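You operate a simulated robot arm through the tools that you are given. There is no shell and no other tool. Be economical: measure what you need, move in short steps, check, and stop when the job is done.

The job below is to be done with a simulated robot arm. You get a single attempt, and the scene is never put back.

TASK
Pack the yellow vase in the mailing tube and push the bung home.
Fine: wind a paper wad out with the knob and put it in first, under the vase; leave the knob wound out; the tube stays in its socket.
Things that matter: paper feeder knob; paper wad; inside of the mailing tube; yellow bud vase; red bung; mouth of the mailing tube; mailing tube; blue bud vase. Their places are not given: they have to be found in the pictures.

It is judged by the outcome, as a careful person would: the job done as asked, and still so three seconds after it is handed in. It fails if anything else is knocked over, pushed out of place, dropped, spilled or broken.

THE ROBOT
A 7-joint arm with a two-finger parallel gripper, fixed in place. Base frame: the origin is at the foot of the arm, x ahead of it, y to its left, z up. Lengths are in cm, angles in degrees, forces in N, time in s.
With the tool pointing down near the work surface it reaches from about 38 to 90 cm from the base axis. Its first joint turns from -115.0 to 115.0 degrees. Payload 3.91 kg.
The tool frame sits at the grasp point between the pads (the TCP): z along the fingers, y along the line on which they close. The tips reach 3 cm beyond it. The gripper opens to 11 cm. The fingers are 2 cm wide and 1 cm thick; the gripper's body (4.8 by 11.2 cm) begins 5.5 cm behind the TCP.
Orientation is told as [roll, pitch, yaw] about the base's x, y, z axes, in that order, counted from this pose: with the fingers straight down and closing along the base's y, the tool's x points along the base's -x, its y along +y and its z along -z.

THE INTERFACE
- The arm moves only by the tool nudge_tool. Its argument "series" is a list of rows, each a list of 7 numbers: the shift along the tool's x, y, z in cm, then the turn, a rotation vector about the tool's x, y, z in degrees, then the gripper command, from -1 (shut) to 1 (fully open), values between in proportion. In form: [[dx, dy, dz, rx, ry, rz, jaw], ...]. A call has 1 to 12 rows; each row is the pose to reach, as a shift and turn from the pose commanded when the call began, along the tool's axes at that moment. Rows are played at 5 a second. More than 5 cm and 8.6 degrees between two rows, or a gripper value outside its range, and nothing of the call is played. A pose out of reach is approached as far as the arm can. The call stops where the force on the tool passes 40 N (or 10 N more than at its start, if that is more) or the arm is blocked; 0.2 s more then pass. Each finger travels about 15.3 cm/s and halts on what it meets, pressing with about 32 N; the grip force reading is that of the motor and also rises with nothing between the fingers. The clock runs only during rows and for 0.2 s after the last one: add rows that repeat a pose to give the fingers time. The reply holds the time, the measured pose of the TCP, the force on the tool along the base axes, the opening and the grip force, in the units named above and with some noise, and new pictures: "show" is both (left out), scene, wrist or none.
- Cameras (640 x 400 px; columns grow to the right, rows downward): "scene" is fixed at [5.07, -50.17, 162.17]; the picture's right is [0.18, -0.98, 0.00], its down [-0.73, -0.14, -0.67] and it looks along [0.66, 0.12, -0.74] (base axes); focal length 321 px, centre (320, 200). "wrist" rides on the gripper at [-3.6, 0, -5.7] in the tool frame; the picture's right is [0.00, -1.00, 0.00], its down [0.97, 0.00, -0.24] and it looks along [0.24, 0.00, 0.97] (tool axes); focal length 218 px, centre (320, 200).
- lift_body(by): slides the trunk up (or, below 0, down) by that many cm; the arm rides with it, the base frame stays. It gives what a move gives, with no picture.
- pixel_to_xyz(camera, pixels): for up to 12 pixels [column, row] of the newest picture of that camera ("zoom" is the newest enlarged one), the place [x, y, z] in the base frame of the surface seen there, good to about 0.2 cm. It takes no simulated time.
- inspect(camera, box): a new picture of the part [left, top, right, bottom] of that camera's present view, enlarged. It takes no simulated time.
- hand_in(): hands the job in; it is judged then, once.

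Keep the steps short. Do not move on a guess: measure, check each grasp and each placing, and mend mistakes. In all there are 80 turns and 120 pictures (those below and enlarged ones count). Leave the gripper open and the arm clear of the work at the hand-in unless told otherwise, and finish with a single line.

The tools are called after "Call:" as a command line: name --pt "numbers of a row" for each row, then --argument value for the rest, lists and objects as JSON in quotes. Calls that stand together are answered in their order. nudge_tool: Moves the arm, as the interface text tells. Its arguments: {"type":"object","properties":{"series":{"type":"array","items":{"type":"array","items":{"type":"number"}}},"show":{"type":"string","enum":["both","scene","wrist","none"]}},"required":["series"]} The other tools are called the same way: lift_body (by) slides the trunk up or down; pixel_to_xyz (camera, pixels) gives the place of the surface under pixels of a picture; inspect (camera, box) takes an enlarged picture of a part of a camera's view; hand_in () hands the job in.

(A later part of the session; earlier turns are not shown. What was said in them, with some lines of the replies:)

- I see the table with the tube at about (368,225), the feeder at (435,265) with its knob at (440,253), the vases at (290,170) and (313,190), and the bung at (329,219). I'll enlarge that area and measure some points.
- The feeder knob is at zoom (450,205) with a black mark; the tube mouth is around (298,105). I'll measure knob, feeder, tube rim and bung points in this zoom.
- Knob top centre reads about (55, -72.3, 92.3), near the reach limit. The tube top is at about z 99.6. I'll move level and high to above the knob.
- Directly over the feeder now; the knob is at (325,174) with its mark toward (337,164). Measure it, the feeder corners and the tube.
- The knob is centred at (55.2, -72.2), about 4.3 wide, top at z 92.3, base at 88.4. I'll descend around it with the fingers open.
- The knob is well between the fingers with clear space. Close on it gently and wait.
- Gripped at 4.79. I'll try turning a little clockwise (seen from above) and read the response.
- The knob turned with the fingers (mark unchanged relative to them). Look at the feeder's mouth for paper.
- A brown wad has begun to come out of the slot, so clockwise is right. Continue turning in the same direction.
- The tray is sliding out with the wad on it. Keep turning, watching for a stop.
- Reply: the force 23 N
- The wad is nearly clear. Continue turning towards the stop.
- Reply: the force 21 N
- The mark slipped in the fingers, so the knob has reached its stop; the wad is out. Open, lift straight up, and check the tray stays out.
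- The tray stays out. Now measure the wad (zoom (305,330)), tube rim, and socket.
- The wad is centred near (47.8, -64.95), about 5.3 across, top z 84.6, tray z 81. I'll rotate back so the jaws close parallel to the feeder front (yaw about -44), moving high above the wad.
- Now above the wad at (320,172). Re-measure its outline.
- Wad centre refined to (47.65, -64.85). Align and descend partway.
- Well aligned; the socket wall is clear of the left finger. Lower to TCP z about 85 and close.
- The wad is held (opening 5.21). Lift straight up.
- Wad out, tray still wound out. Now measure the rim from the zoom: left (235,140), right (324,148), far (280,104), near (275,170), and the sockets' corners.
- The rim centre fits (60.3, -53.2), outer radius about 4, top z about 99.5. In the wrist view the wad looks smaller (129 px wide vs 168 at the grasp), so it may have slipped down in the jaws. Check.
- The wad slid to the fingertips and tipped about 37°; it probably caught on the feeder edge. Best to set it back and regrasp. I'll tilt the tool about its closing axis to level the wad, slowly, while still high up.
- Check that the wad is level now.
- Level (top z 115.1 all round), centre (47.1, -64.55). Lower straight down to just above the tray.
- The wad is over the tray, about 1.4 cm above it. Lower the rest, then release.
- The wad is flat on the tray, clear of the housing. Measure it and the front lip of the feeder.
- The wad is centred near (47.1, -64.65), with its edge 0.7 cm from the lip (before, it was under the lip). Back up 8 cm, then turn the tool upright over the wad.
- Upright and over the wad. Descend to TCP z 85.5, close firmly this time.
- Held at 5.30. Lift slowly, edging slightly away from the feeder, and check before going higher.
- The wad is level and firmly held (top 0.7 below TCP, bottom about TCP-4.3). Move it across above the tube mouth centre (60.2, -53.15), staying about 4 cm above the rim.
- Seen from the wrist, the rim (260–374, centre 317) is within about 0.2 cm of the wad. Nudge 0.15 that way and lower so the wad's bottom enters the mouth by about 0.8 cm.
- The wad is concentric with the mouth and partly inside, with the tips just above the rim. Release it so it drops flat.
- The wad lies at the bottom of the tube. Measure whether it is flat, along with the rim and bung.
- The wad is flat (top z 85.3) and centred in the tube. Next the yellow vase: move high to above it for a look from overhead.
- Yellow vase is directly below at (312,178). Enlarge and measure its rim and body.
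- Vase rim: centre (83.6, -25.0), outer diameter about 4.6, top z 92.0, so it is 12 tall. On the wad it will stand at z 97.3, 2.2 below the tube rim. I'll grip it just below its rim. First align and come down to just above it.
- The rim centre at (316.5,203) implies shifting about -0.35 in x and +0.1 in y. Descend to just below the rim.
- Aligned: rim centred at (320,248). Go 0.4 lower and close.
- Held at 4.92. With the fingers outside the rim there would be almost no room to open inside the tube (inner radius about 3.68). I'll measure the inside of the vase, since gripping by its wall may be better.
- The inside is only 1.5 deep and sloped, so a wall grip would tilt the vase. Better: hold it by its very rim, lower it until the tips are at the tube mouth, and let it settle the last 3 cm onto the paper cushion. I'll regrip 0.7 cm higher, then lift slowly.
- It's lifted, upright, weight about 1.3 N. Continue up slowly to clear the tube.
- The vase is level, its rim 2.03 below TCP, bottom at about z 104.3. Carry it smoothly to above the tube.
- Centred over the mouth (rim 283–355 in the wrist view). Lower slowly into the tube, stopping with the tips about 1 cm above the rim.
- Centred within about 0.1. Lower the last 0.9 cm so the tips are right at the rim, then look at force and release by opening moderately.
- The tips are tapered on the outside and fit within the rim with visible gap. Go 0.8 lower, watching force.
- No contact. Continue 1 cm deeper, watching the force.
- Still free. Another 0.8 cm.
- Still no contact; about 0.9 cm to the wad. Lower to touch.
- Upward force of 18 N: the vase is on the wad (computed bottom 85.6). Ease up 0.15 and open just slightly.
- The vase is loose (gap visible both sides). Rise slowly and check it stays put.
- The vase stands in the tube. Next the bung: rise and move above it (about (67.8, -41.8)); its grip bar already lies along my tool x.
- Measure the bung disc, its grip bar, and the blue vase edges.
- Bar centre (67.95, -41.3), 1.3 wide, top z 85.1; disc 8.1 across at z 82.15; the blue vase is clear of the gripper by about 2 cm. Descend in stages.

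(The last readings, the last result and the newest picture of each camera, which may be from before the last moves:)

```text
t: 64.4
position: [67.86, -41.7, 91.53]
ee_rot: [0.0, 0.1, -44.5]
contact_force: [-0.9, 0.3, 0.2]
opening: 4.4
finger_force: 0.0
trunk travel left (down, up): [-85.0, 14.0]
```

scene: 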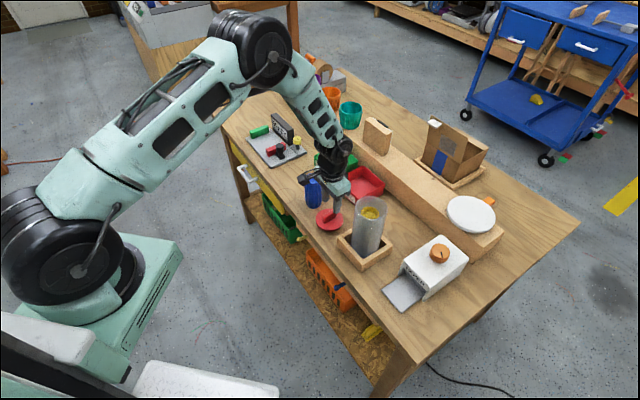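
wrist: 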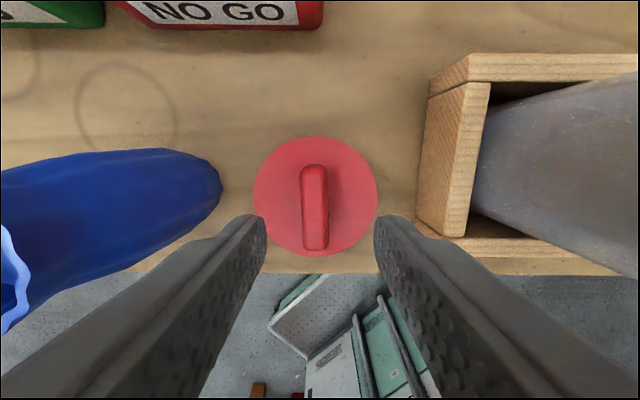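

Bar is at (314,207); shift +0.35 in y and go down to TCP z 85.5, then close.

Call:
nudge_tool --pt "0 0.35 2 0 0 0 -0.2" --pt "0 0.35 4 0 0 0 -0.2" --pt "0 0.35 5.4 0 0 0 -0.2" --pt "0 0.35 6 0 0 0 -0.2" --pt "0 0.35 6 0 0 0 -0.6" --pt "0 0.35 6 0 0 0 -1" --pt "0 0.35 6 0 0 0 -1" --pt "0 0.35 6 0 0 0 -1"

Call:
inspect --camera "scene" --box '[280, 160, 400, 260]'

```text
t: 66.2
position: [68.11, -41.29, 85.65]
ee_rot: [0.0, -0.1, -44.5]
contact_force: [-0.3, -0.5, 0.4]
opening: 1.54
finger_force: 32.1
trunk travel left (down, up): [-85.0, 14.0]
```

scene: 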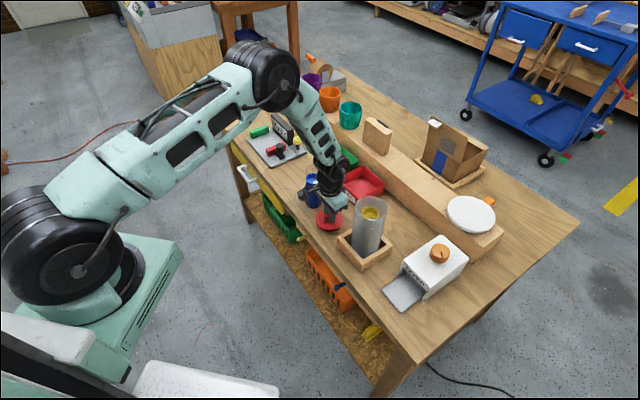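
wrist: 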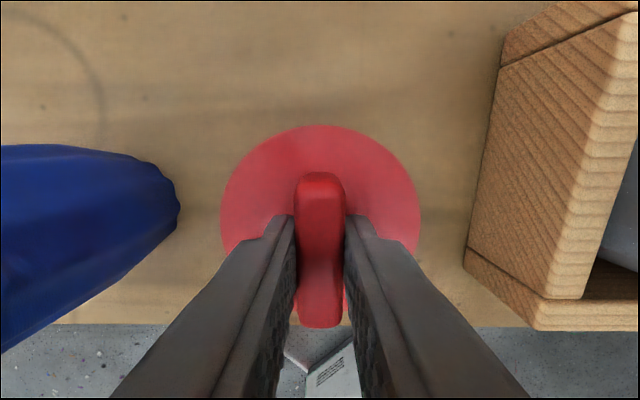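

```text
4.00 times, centred on (340, 210) of scene
```

zoom: 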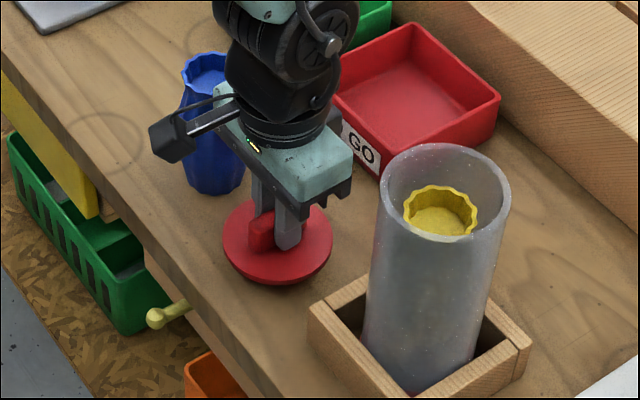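

Bung gripped at 1.54. Lift slowly straight up.

Call:
nudge_tool --pt "0 0 -1 0 0 0 -1" --pt "0 0 -2.5 0 0 0 -1" --pt "0 0 -5 0 0 0 -1" --pt "0 0 -7.5 0 0 0 -1" --pt "0 0 -10 0 0 0 -1" --pt "0 0 -12.5 0 0 0 -1" --pt "0 0 -15 0 0 0 -1" --pt "0 0 -18 0 0 0 -1" --pt "0 0 -21 0 0 0 -1" --pt "0 0 -24 0 0 0 -1" --pt "0 0 -24 0 0 0 -1"

Call:
inspect --camera "scene" --box '[310, 120, 410, 260]'

Call:
pixel_to_xyz --camera "wrist" --pixels '[[320, 132], [320, 150], [226, 205], [414, 205], [245, 165], [395, 165], [320, 200], [320, 320]]'

```text
t: 68.6
position: [68.06, -40.92, 109.79]
ee_rot: [-0.1, 0.1, -44.5]
contact_force: [-0.1, 0.3, -0.6]
opening: 1.51
finger_force: 32.2
trunk travel left (down, up): [-85.0, 14.0]
```

scene: 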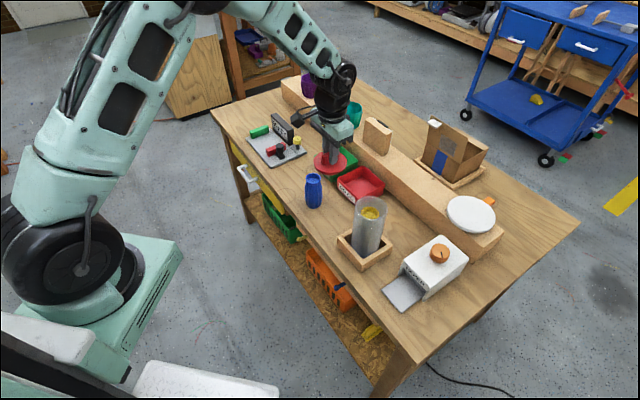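
wrist: 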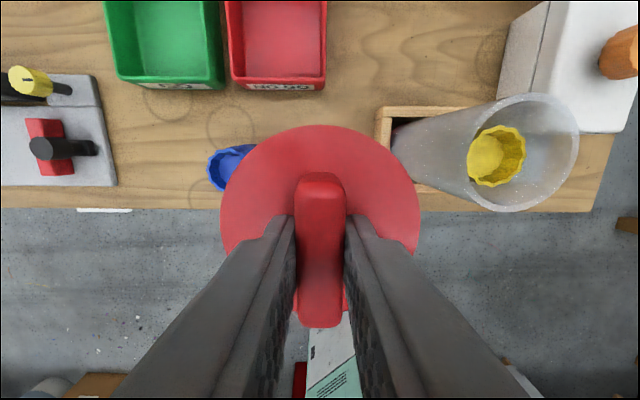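

```text
2.86 times, centred on (360, 190) of scene
```

zoom: 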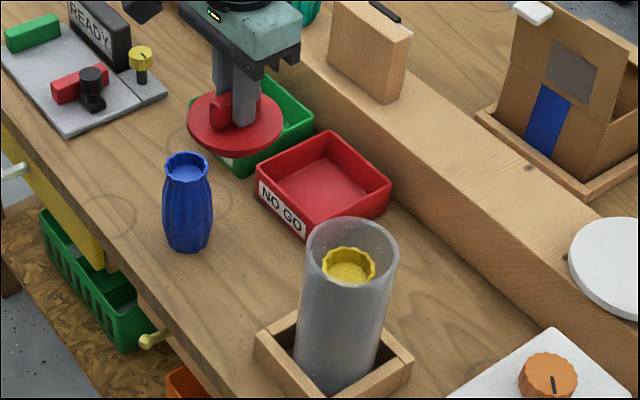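

```text
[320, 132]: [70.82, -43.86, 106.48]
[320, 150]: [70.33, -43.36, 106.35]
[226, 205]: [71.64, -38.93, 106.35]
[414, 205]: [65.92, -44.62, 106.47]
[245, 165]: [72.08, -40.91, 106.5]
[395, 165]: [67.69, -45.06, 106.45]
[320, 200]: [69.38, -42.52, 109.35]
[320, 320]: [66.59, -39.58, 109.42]
```

Bung is held level; its centre sits about -0.25 along tool x. Retrace exactly to the pose that was centred on the tube, with that offset corrected.

Call:
nudge_tool --pt "-0.3 -2 0 0 0 0 -1" --pt "-0.9 -5 0 0 0 0 -1" --pt "-1.5 -8.5 0 0 0 0 -1" --pt "-2.1 -12 0 0 0 0 -1" --pt "-2.43 -14.06 0 0 0 0 -1" --pt "-2.43 -14.06 0 0 0 0 -1" --pt "-2.43 -14.06 2 0 0 0 -1" --pt "-2.43 -14.06 2 0 0 0 -1"

Call:
inspect --camera "scene" --box '[330, 160, 410, 260]'

Call:
inspect --camera "wrist" --box '[200, 100, 440, 260]'

```text
t: 70.4
position: [59.73, -53.07, 107.63]
ee_rot: [0.0, 0.0, -44.4]
contact_force: [0.4, 0.3, 0.2]
opening: 1.52
finger_force: 31.6
trunk travel left (down, up): [-85.0, 14.0]
```

scene: 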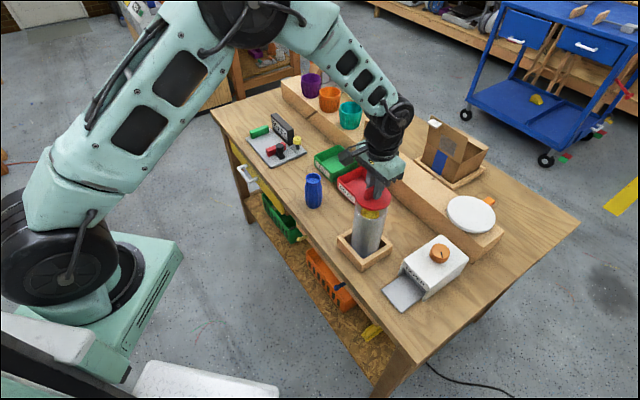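
wrist: 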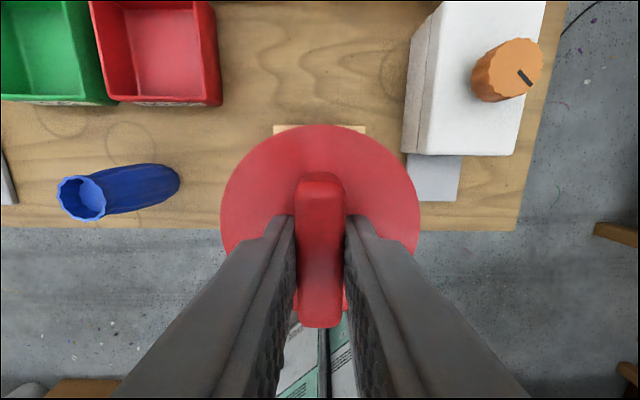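

```text
4.00 times, centred on (370, 210) of scene
```

zoom: 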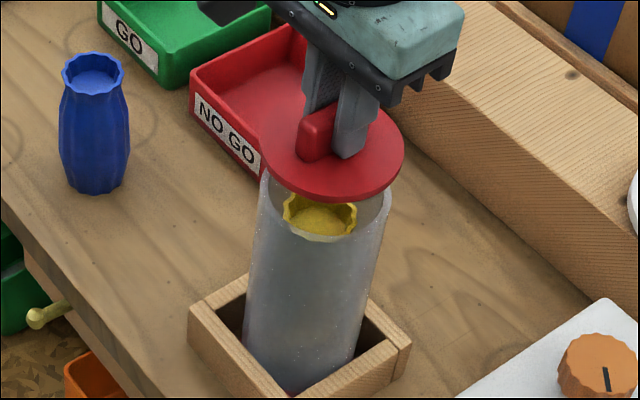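

```text
2.50 times, centred on (320, 180) of wrist
```

zoom: 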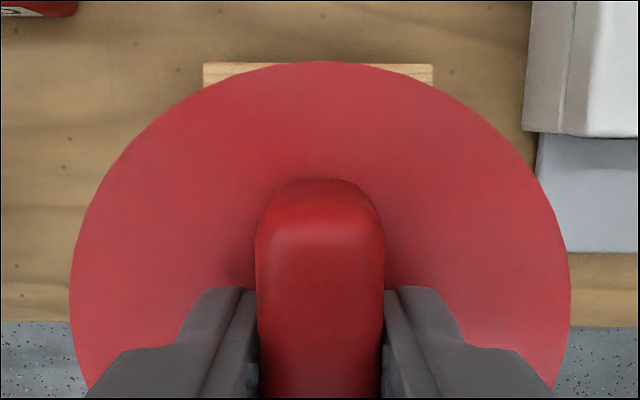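

Bung looks concentric with the tube. Lower slowly with the force watched: the plug should enter from TCP z about 105.

Call:
nudge_tool --pt "0 0 1 0 0 0 -1" --pt "0 0 2 0 0 0 -1" --pt "0 0 2.5 0 0 0 -1" --pt "0 0 2.8 0 0 0 -1" --pt "0 0 3.0 0 0 0 -1" --pt "0 0 3.0 0 0 0 -1" --show "none"

Call:
inspect --camera "scene" --box '[340, 170, 410, 240]'

```text
t: 71.8
position: [59.91, -52.8, 104.63]
ee_rot: [0.0, 0.0, -44.5]
contact_force: [0.5, -0.2, -0.6]
opening: 1.5
finger_force: 32.0
trunk travel left (down, up): [-85.0, 14.0]
```

```text
5.71 times, centred on (375, 205) of scene
```

zoom: 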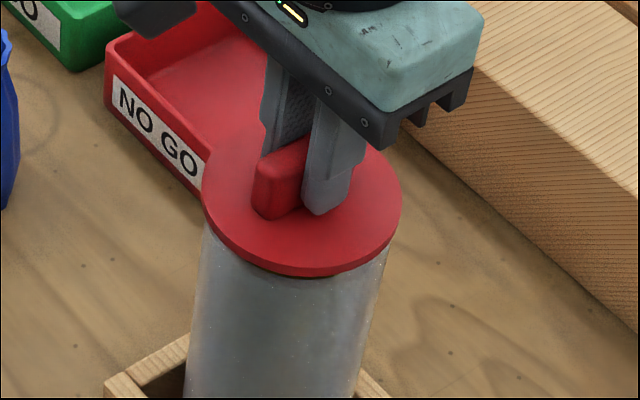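

Plug has entered without resistance. Continue down until it seats.

Call:
nudge_tool --pt "0 0 0.2 0 0 0 -1" --pt "0 0 0.4 0 0 0 -1" --pt "0 0 0.6 0 0 0 -1" --pt "0 0 0.8 0 0 0 -1" --pt "0 0 1.0 0 0 0 -1" --pt "0 0 1.2 0 0 0 -1" --pt "0 0 1.2 0 0 0 -1" --show "none"

Call:
inspect --camera "scene" --box '[340, 170, 410, 240]'

```text
t: 73.4
position: [59.86, -52.88, 103.49]
ee_rot: [-0.1, 0.0, -44.5]
contact_force: [1.0, -0.1, -1.6]
opening: 1.51
finger_force: 31.6
trunk travel left (down, up): [-85.0, 14.0]
```

```text
5.71 times, centred on (375, 205) of scene
```

zoom: 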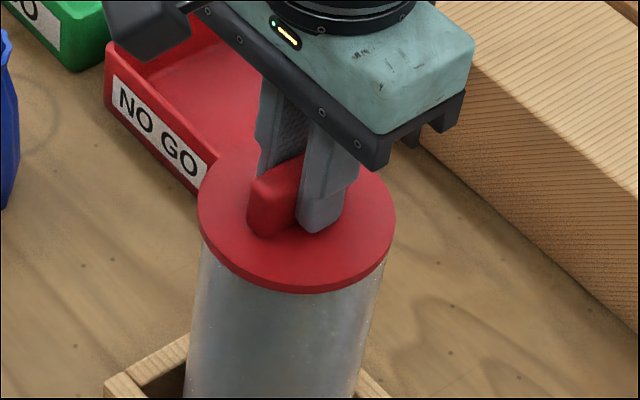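

Cap top is at about 100.1 and still no resistance. Continue in small steps.

Call:
nudge_tool --pt "0 0 0.15 0 0 0 -1" --pt "0 0 0.3 0 0 0 -1" --pt "0 0 0.45 0 0 0 -1" --pt "0 0 0.6 0 0 0 -1" --pt "0 0 0.6 0 0 0 -1" --show "none"

Call:
inspect --camera "scene" --box '[340, 170, 410, 240]'

```text
t: 74.6
position: [59.97, -52.99, 103.08]
ee_rot: [0.0, -0.3, -44.6]
contact_force: [1.3, 0.3, 36.7]
opening: 1.53
finger_force: 32.0
trunk travel left (down, up): [-85.0, 14.0]
```

```text
5.71 times, centred on (375, 205) of scene
```

zoom: 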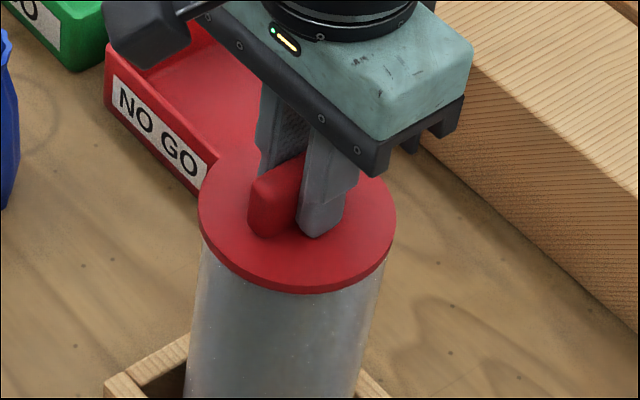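

36.7 N resistance: the bung seems seated. Release, rise and inspect the cap against the rim.

Call:
nudge_tool --pt "0 0 0.3 0 0 0 -1" --pt "0 0 0.3 0 0 0 -0.5" --pt "0 0 0.3 0 0 0 -0.3" --pt "0 0 -2 0 0 0 -0.3" --pt "0 0 -6 0 0 0 -0.3" --pt "0 0 -10 0 0 0 -0.3"

Call:
inspect --camera "scene" --box '[330, 180, 410, 270]'

```text
t: 75.0
position: [59.96, -53.06, 103.1]
ee_rot: [0.0, -0.5, -44.4]
contact_force: [-1.7, 1.9, 21.3]
opening: 1.53
finger_force: 32.1
trunk travel left (down, up): [-85.0, 14.0]
stopped in row 1: the force on the tool passed its limit (the readings are from after the stop); the commanded pose is now the measured one
```

scene: 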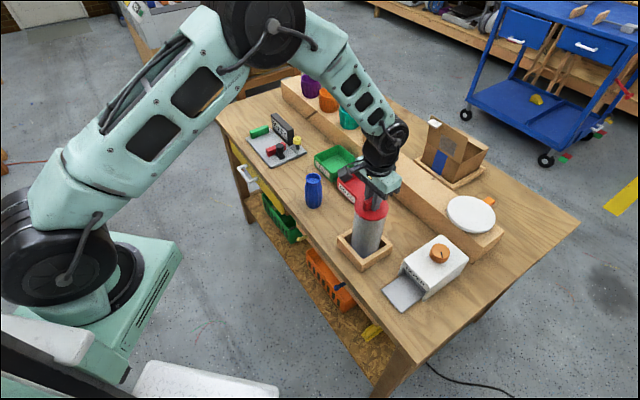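
wrist: 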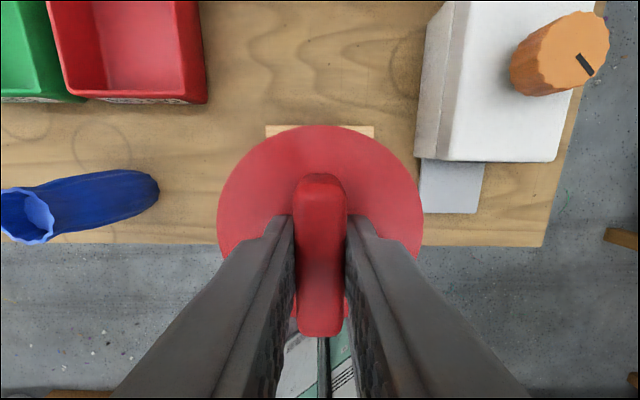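

```text
4.44 times, centred on (370, 225) of scene
```

zoom: 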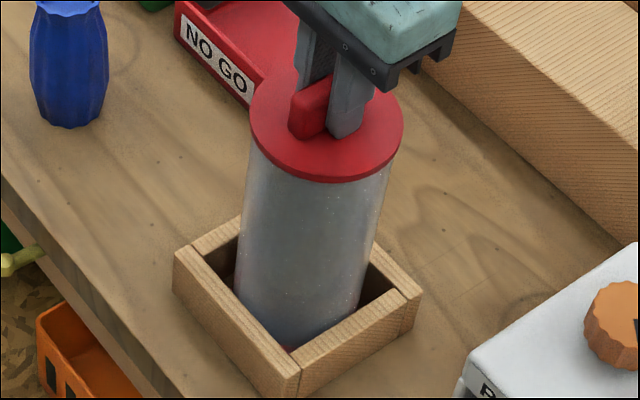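

The push stopped at the force limit: firmly resisted. Now open and rise.

Call:
nudge_tool --pt "0 0 0 0 0 0 -0.5" --pt "0 0 0 0 0 0 -0.3" --pt "0 0 0 0 0 0 -0.3" --pt "0 0 -2 0 0 0 -0.3" --pt "0 0 -6 0 0 0 -0.3" --pt "0 0 -10 0 0 0 -0.3" --pt "0 0 -10 0 0 0 -0.3"

Call:
inspect --camera "scene" --box '[340, 180, 410, 240]'

Call:
pixel_to_xyz --camera "zoom" --pixels '[[200, 160], [370, 160], [310, 215], [300, 110], [285, 130]]'

```text
t: 76.6
position: [60.07, -53.31, 112.96]
ee_rot: [-0.1, -0.3, -44.6]
contact_force: [-0.5, 0.1, 0.2]
opening: 3.86
finger_force: 0.0
trunk travel left (down, up): [-85.0, 14.0]
```

scene: 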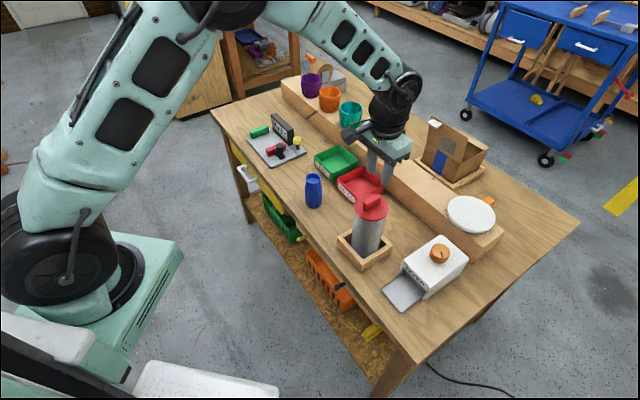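
wrist: 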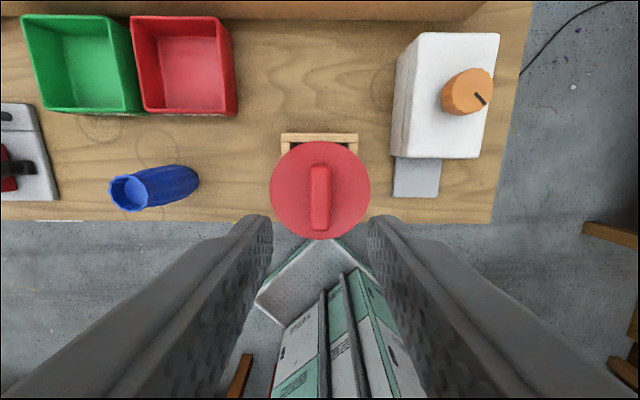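

```text
6.67 times, centred on (375, 210) of scene
```

zoom: 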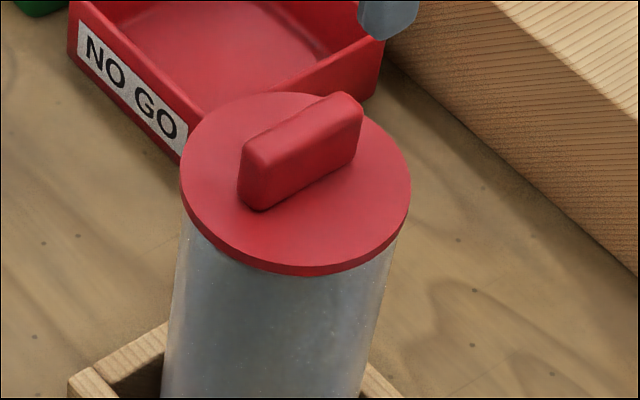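

```text
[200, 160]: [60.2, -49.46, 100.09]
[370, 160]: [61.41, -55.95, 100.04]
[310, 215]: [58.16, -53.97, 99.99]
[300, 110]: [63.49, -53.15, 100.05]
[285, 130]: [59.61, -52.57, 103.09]
```

The cap is level at z 100.05 and appears flush on the rim (99.5). Verify the edge of the cap and tube just below it, plus the overall state.

Call:
inspect --camera "scene" --box '[352, 205, 392, 230]'

Call:
pixel_to_xyz --camera "zoom" --pixels '[[250, 208], [250, 225], [250, 240], [250, 260], [250, 280], [250, 300]]'

```text
16.00 times, centred on (372, 218) of scene
```

zoom: 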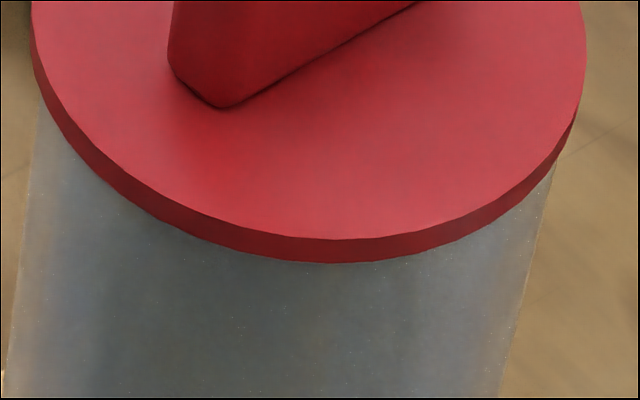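

```text
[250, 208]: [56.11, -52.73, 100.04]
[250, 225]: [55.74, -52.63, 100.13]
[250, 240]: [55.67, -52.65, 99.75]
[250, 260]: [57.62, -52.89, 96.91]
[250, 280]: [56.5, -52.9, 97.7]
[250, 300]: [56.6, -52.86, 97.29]
```

The cap sits flush on the tube with no gap, and the tube is in its socket with the knob still wound out. Open the gripper and move the arm clear.

Call:
nudge_tool --pt "0 0 -4 0 0 0 0" --pt "0 0 -8 0 0 0 0.5" --pt "0 0 -12 0 0 0 1" --pt "4 -2 -14 0 0 0 1" --pt "8 -4 -14 0 0 0 1" --pt "12 -5 -14 0 0 0 1" --pt "12 -5 -14 0 0 0 1" --show "scene"

Call:
inspect --camera "scene" --box '[240, 120, 500, 310]'

```text
t: 78.2
position: [47.82, -48.3, 126.75]
ee_rot: [0.0, -0.3, -44.5]
contact_force: [-0.3, -0.2, 0.3]
opening: 11.02
finger_force: 0.1
trunk travel left (down, up): [-85.0, 14.0]
```

scene: 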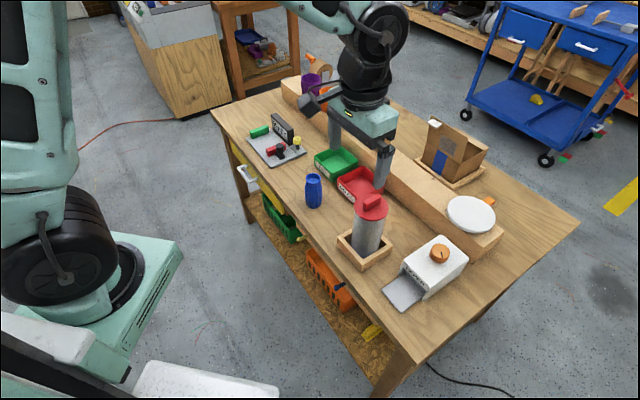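

```text
2.11 times, centred on (370, 215) of scene
```

zoom: 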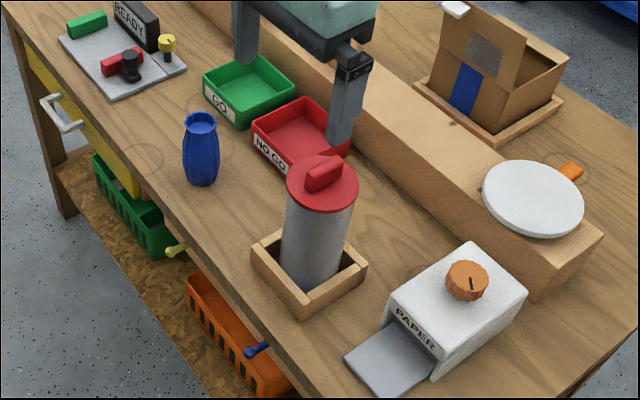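

Everything is in place: the bung is home, the tube is in its socket, the knob is wound out, the blue vase is undisturbed and the arm is clear. Hand in.

Call:
hand_in

```text
The job is handed in.
```

The yellow vase is packed in the mailing tube on top of a paper wad, the bung is pushed home, the knob is left wound out, the tube is still in its socket, and the job is handed in.
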